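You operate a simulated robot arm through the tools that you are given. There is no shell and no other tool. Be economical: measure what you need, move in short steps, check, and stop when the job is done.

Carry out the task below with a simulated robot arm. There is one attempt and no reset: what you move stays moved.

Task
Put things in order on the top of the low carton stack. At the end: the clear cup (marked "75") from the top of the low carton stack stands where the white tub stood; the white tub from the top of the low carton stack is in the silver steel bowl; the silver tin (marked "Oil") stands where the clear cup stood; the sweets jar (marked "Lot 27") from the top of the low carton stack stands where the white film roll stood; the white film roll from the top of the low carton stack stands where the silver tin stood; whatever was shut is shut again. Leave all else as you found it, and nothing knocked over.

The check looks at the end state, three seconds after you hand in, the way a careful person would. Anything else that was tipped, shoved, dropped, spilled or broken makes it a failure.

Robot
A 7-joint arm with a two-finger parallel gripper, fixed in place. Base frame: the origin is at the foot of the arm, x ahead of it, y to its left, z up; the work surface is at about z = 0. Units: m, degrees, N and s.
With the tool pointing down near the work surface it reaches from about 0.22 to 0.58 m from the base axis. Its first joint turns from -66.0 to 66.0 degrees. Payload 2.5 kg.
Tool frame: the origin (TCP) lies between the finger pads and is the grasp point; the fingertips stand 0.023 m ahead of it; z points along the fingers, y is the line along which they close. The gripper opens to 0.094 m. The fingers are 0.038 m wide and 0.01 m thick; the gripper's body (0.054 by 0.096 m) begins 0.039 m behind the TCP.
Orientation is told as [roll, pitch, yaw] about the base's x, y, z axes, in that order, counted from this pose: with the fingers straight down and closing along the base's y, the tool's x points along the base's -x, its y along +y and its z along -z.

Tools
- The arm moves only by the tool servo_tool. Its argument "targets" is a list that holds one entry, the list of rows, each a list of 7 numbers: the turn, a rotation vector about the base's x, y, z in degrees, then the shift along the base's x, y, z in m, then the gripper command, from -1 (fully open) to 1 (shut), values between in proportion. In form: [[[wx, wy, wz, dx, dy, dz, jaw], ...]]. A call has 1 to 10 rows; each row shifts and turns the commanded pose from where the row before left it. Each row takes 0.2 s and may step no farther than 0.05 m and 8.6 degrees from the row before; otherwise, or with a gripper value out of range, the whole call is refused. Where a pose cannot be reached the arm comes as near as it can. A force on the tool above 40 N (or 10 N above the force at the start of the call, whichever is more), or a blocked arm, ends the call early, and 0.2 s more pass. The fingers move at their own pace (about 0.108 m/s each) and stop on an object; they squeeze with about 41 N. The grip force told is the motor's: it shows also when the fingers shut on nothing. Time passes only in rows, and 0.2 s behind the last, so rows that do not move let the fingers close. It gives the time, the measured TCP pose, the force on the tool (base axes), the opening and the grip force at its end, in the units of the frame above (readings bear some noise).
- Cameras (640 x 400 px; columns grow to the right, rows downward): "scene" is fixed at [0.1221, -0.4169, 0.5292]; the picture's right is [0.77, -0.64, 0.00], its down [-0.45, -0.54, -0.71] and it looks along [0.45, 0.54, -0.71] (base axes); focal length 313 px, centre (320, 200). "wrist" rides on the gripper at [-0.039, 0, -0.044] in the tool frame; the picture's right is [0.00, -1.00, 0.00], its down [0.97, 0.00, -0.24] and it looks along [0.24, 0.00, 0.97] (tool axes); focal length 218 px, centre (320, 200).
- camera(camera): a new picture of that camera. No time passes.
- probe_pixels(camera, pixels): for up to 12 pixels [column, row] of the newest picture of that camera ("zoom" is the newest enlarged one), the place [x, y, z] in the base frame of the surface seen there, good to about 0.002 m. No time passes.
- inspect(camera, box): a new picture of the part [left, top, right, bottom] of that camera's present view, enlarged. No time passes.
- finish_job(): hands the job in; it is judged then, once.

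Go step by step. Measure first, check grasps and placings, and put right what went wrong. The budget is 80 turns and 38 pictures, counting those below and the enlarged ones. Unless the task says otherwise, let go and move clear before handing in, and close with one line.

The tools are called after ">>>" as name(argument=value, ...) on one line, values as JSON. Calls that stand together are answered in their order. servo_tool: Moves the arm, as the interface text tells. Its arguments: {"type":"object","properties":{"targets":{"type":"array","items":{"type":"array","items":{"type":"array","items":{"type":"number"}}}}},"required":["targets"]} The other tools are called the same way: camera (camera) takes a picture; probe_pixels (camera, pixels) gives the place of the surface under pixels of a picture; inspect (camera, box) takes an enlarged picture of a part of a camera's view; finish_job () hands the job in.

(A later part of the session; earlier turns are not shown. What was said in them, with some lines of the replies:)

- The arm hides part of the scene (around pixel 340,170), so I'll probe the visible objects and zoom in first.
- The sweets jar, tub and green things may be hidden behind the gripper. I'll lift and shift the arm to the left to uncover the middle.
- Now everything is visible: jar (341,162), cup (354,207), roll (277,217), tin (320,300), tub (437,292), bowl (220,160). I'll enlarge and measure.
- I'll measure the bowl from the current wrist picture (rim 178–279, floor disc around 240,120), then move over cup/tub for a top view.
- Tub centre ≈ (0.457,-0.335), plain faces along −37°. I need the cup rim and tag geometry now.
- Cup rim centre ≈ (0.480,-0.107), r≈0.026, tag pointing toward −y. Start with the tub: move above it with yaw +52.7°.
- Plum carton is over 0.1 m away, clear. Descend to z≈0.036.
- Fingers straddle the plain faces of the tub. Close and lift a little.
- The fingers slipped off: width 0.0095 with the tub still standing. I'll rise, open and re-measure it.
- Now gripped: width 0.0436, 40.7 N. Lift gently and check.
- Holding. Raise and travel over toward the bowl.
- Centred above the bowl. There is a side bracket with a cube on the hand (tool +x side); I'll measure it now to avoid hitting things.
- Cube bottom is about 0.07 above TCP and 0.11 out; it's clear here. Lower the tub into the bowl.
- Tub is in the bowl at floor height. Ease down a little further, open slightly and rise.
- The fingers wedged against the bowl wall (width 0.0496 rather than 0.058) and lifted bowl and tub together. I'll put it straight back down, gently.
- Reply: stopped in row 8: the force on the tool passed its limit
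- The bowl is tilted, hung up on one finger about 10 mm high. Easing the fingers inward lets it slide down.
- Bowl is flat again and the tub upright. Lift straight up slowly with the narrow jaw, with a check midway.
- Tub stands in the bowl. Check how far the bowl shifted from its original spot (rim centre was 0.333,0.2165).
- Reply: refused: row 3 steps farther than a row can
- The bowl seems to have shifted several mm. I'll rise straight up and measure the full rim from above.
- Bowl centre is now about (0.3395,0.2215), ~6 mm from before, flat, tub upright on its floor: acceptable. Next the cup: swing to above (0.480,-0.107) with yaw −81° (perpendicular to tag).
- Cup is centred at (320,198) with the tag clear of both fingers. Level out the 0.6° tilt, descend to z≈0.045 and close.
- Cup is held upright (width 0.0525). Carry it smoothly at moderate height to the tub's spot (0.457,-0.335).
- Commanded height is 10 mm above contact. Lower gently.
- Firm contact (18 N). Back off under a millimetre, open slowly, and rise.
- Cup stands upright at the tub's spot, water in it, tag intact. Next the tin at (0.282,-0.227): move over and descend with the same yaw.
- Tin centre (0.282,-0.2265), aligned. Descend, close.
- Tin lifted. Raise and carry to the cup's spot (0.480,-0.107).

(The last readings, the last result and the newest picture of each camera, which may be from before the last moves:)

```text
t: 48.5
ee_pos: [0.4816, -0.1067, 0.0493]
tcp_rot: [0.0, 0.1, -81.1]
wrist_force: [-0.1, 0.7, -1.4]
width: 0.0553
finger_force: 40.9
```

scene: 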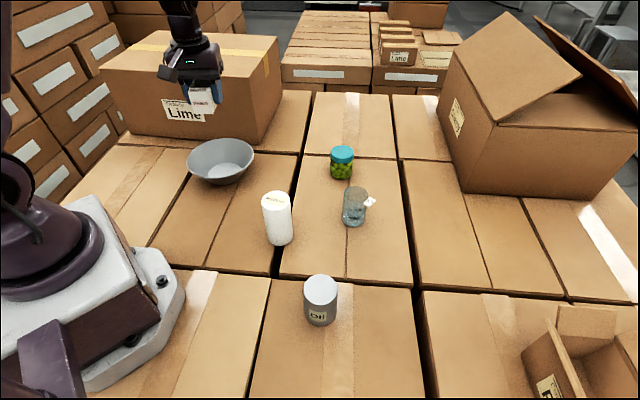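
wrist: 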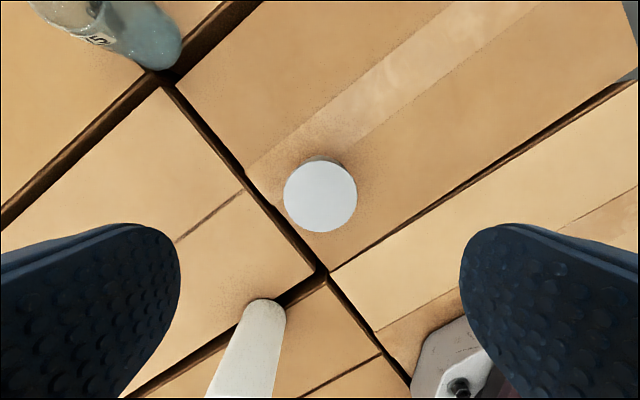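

About 1 mm above the surface. Set down, open, and rise.

>>> servo_tool(targets=[[[0, 0, 0, 0, 0, -0.001, 1], [0, 0, 0, 0, 0, 0, 1], [0, 0, 0, 0, 0, 0, 0], [0, 0, 0, 0, 0, 0, -0.4], [0, 0, 0, 0, 0, 0, -0.9], [0, 0, 0, 0, 0, 0, -0.9], [0, 0, 0, 0, 0, 0.02, -0.9], [0, 0, 0, 0, 0, 0.03, -0.9], [0, 0, 0, 0, 0, 0.045, -0.9], [0, 0, 0, 0, 0, 0.045, -0.9]]])

>>> inspect(camera="scene", box=[180, 120, 480, 330])

```text
t: 50.7
ee_pos: [0.4796, -0.1066, 0.1897]
tcp_rot: [0.0, 0.0, -81.0]
wrist_force: [0.2, 1.2, 0.4]
width: 0.0893
finger_force: 0.1
```

```text
1.90 times, centred on (330, 225) of scene
```

zoom: 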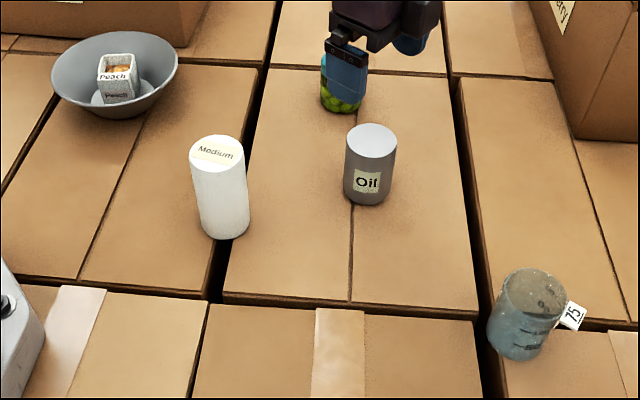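

Tin and cup both stand correctly, tub in bowl. Next the roll at (0.3265,-0.043): grip high at z≈0.076.

>>> servo_tool(targets=[[[0, 0, 0, -0.0383, 0.0159, 0.005, -1], [0, 0, 0, -0.0383, 0.0159, 0, -1], [0, 0, 0, -0.0383, 0.0159, 0, -1], [0, 0, 0, -0.0382, 0.0159, 0, -1], [0, 0, 0, 0, 0, 0, -1], [0, 0, 0, 0, 0, -0.03, -1], [0, 0, 0, 0, 0, -0.04, -1], [0, 0, 0, 0, 0, -0.03, -1], [0, 0, 0, 0, 0, -0.0175, -1], [0, 0, 0, 0, 0, 0, -0.7]]])

>>> servo_tool(targets=[[[0, 0, 0, 0, 0, 0, -0.4], [0, 0, 0, 0, 0, 0, -0.2], [0, 0, 0, 0, 0, 0, 0], [0, 0, 0, 0, 0, 0, 0.2], [0, 0, 0, 0, 0, 0, 1], [0, 0, 0, 0, 0, 0, 1], [0, 0, 0, 0, 0, 0, 1]]])

```text
t: 52.9
ee_pos: [0.3271, -0.0465, 0.0776]
tcp_rot: [0.1, 0.2, -81.1]
wrist_force: [-0.4, 0.3, 0.5]
width: 0.0798
finger_force: 0.1
```

```text
t: 54.5
ee_pos: [0.3277, -0.0459, 0.0764]
tcp_rot: [-0.2, 0.2, -81.1]
wrist_force: [-1.0, -0.3, 1.5]
width: 0.0544
finger_force: 41.0
```

Roll gripped (0.0544). Lift and carry to the tin's spot.

>>> servo_tool(targets=[[[0, 0, 0, 0, 0, 0.005, 1], [0, 0, 0, 0, 0, 0.015, 1], [0, 0, 0, 0, 0, 0.02, 1], [0, 0, 0, -0.0065, -0.026, 0, 1], [0, 0, 0, -0.0065, -0.026, 0, 1], [0, 0, 0, -0.0065, -0.026, 0, 1], [0, 0, 0, -0.0065, -0.026, 0, 1], [0, 0, 0, -0.0065, -0.026, 0, 1], [0, 0, 0, -0.0065, -0.026, 0, 1], [0, 0, 0, -0.0065, -0.026, 0, 1]]])

>>> servo_tool(targets=[[[0, 0, 0, 0, 0, 0, 1], [0, 0, 0, 0, 0, -0.015, 1], [0, 0, 0, 0, 0, -0.015, 1], [0, 0, 0, 0, 0, -0.005, 1], [0, 0, 0, 0, 0, -0.003, 1], [0, 0, 0, 0, 0, -0.001, 1], [0, 0, 0, 0, 0, 0, 1]]])

```text
t: 56.7
ee_pos: [0.2811, -0.2274, 0.1157]
tcp_rot: [0.1, 0.1, -80.9]
wrist_force: [0.2, 0.3, -1.6]
width: 0.0541
finger_force: 41.0
```

```text
t: 58.3
ee_pos: [0.2818, -0.2273, 0.0778]
tcp_rot: [0.1, 0.0, -81.2]
wrist_force: [1.0, -0.7, -1.2]
width: 0.0541
finger_force: 40.8
```

>>> servo_tool(targets=[[[0, 0, 0, 0, 0, -0.001, 1], [0, 0, 0, 0, 0, 0, 1], [0, 0, 0, 0, 0, 0, 0], [0, 0, 0, 0, 0, 0, -0.4], [0, 0, 0, 0, 0, 0, -0.9], [0, 0, 0, 0, 0, 0, -0.9], [0, 0, 0, 0, 0, 0.02, -0.9], [0, 0, 0, 0, 0, 0.03, -0.9], [0, 0, 0, 0, 0, 0.045, -0.9], [0, 0, 0, 0, 0, 0.045, -0.9]]])

>>> camera(camera="wrist")

```text
t: 60.5
ee_pos: [0.2808, -0.224, 0.2177]
tcp_rot: [-0.1, 0.0, -81.1]
wrist_force: [-0.2, 0.7, 1.1]
width: 0.0893
finger_force: 0.0
```

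```text
4 pictures are left
```

wrist: 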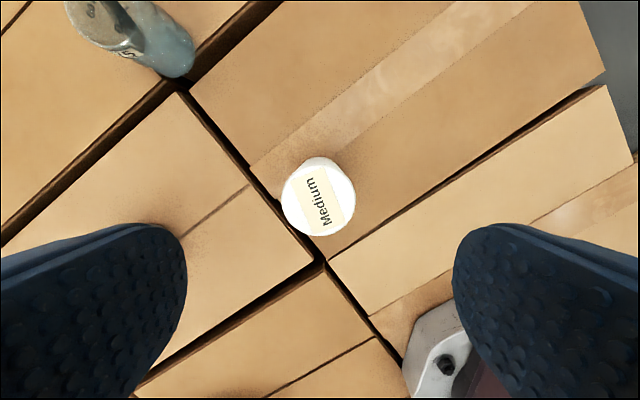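

Roll stands at the tin's spot. Last: the jar at about (0.560,0.0225); move above it and look.

>>> servo_tool(targets=[[[0, 0, 0, 0.031, 0.0275, 0, -1], [0, 0, 0, 0.031, 0.0275, 0, -1], [0, 0, 0, 0.031, 0.0275, 0, -1], [0, 0, 0, 0.031, 0.0275, 0, -1], [0, 0, 0, 0.031, 0.0275, 0, -1], [0, 0, 0, 0.031, 0.0275, 0, -1], [0, 0, 0, 0.031, 0.0275, 0, -1], [0, 0, 0, 0.031, 0.0275, -0.01, -1], [0, 0, 0, 0.031, 0.0275, -0.02, -1], [0, 0, 0, 0, 0, 0, -1]]])

>>> camera(camera="wrist")

```text
t: 62.7
ee_pos: [0.5587, 0.0216, 0.1874]
tcp_rot: [0.0, 0.0, -81.0]
wrist_force: [-1.0, -0.4, 0.3]
width: 0.094
finger_force: 0.0
```

```text
3 pictures are left
```

wrist: 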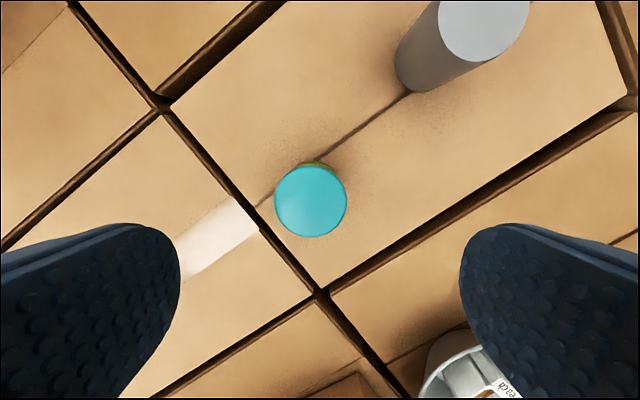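

>>> probe_pixels(camera="wrist", pixels=[[276, 202], [345, 202], [311, 168], [311, 235]])

```text
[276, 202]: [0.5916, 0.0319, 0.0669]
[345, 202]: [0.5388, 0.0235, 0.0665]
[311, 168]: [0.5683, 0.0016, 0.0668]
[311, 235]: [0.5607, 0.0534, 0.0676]
```

Lid centre is (0.565,0.0275). Correct by (+6,+6) mm, descend, grip.

>>> servo_tool(targets=[[[0, 0, 0, 0.006, 0.006, -0.03, -1], [0, 0, 0, 0, 0, -0.04, -1], [0, 0, 0, 0, 0, -0.035, -1], [0, 0, 0, 0, 0, -0.025, -1], [0, 0, 0, 0, 0, -0.015, -0.9], [0, 0, 0, 0, 0, -0.005, -0.7], [0, 0, 0, 0, 0, 0, -0.4], [0, 0, 0, 0, 0, 0, -0.2], [0, 0, 0, 0, 0, 0, 0], [0, 0, 0, 0, 0, 0, 0.5]]])

>>> servo_tool(targets=[[[0, 0, 0, 0, 0, 0, 1], [0, 0, 0, 0, 0, 0, 1], [0, 0, 0, 0, 0, 0.004, 1], [0, 0, 0, 0, 0, 0.008, 1], [0, 0, 0, 0, 0, 0.008, 1], [0, 0, 0, 0, 0, 0, 1]]])

```text
t: 64.9
ee_pos: [0.5666, 0.027, 0.038]
tcp_rot: [-0.1, 0.1, -81.2]
wrist_force: [-0.7, -0.6, -0.7]
width: 0.0572
finger_force: 40.8
```

```text
t: 66.3
ee_pos: [0.5664, 0.0277, 0.0584]
tcp_rot: [0.0, 0.0, -81.0]
wrist_force: [-0.4, -0.3, -1.7]
width: 0.0572
finger_force: 41.5
```

Jar lifted. Carry to the roll's spot (0.327,-0.0435).

>>> servo_tool(targets=[[[0, 0, 0, 0, 0, 0.02, 1], [0, 0, 0, -0.012, -0.0036, 0.03, 1], [0, 0, 0, -0.029, -0.0086, 0, 1], [0, 0, 0, -0.033, -0.0098, 0, 1], [0, 0, 0, -0.033, -0.0098, 0, 1], [0, 0, 0, -0.033, -0.0098, 0, 1], [0, 0, 0, -0.033, -0.0098, 0, 1], [0, 0, 0, -0.033, -0.0098, 0, 1], [0, 0, 0, -0.033, -0.0098, 0, 1]]])

>>> servo_tool(targets=[[[0, 0, 0, 0, 0, 0, 1], [0, 0, 0, 0, 0, -0.015, 1], [0, 0, 0, 0, 0, -0.025, 1], [0, 0, 0, 0, 0, -0.018, 1], [0, 0, 0, 0, 0, -0.006, 1], [0, 0, 0, 0, 0, -0.003, 1], [0, 0, 0, 0, 0, -0.002, 1], [0, 0, 0, 0, 0, 0, 1]]])

```text
t: 68.3
ee_pos: [0.3287, -0.0421, 0.1052]
tcp_rot: [0.1, 0.1, -81.0]
wrist_force: [-0.5, 0.1, -1.2]
width: 0.0571
finger_force: 41.2
```

```text
t: 70.1
ee_pos: [0.3278, -0.0438, 0.0373]
tcp_rot: [0.0, 0.1, -81.1]
wrist_force: [0.6, -0.7, -1.2]
width: 0.0571
finger_force: 41.0
```

>>> servo_tool(targets=[[[0, 0, 0, 0, 0, -0.001, 1], [0, 0, 0, 0, 0, 0, 1], [0, 0, 0, 0, 0, 0, 0], [0, 0, 0, 0, 0, 0, -0.4], [0, 0, 0, 0, 0, 0, -0.9], [0, 0, 0, 0, 0, 0, -0.9], [0, 0, 0, 0, 0, 0.02, -0.9], [0, 0, 0, 0, 0, 0.04, -0.9], [0, 0, 0, 0, 0, 0.05, -0.9], [0, 0, 0, 0, 0, 0.05, -0.9]]])

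>>> servo_tool(targets=[[[0, 0, 0, 0, 0, 0.05, -0.9], [0, 0, 0, 0, 0.03, 0.04, -0.9], [0, 0, 0, 0, 0.04, 0.02, -0.9], [0, 0, 0, 0, 0.03, 0, -0.9], [0, 0, 0, 0, 0, 0, -0.9]]])

>>> camera(camera="scene")

```text
t: 72.3
ee_pos: [0.3281, -0.0433, 0.1961]
tcp_rot: [-0.1, 0.1, -81.0]
wrist_force: [0.3, 0.2, 0.2]
width: 0.0894
finger_force: 0.0
```

```text
t: 73.5
ee_pos: [0.3283, 0.0555, 0.3064]
tcp_rot: [0.0, 0.0, -81.2]
wrist_force: [-0.8, 0.7, 0.4]
width: 0.0892
finger_force: 0.0
```

```text
2 pictures are left
```

scene: 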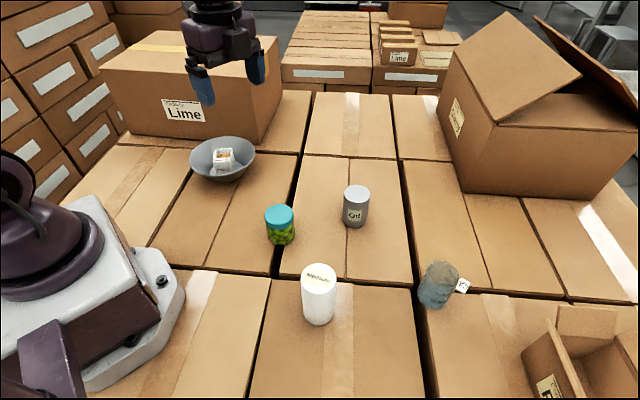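

The picture shows all five items upright at their targets: tub in the bowl (223,158), jar (280,225), tin (355,207), roll (319,295), cup (438,285). The arm is clear, so I'm handing in.

>>> finish_job()

```text
The job is handed in.
```

All five items are at their targets and upright. While setting the tub in, I briefly lifted the bowl by accident; it is flat again but about 6 mm from its original spot.
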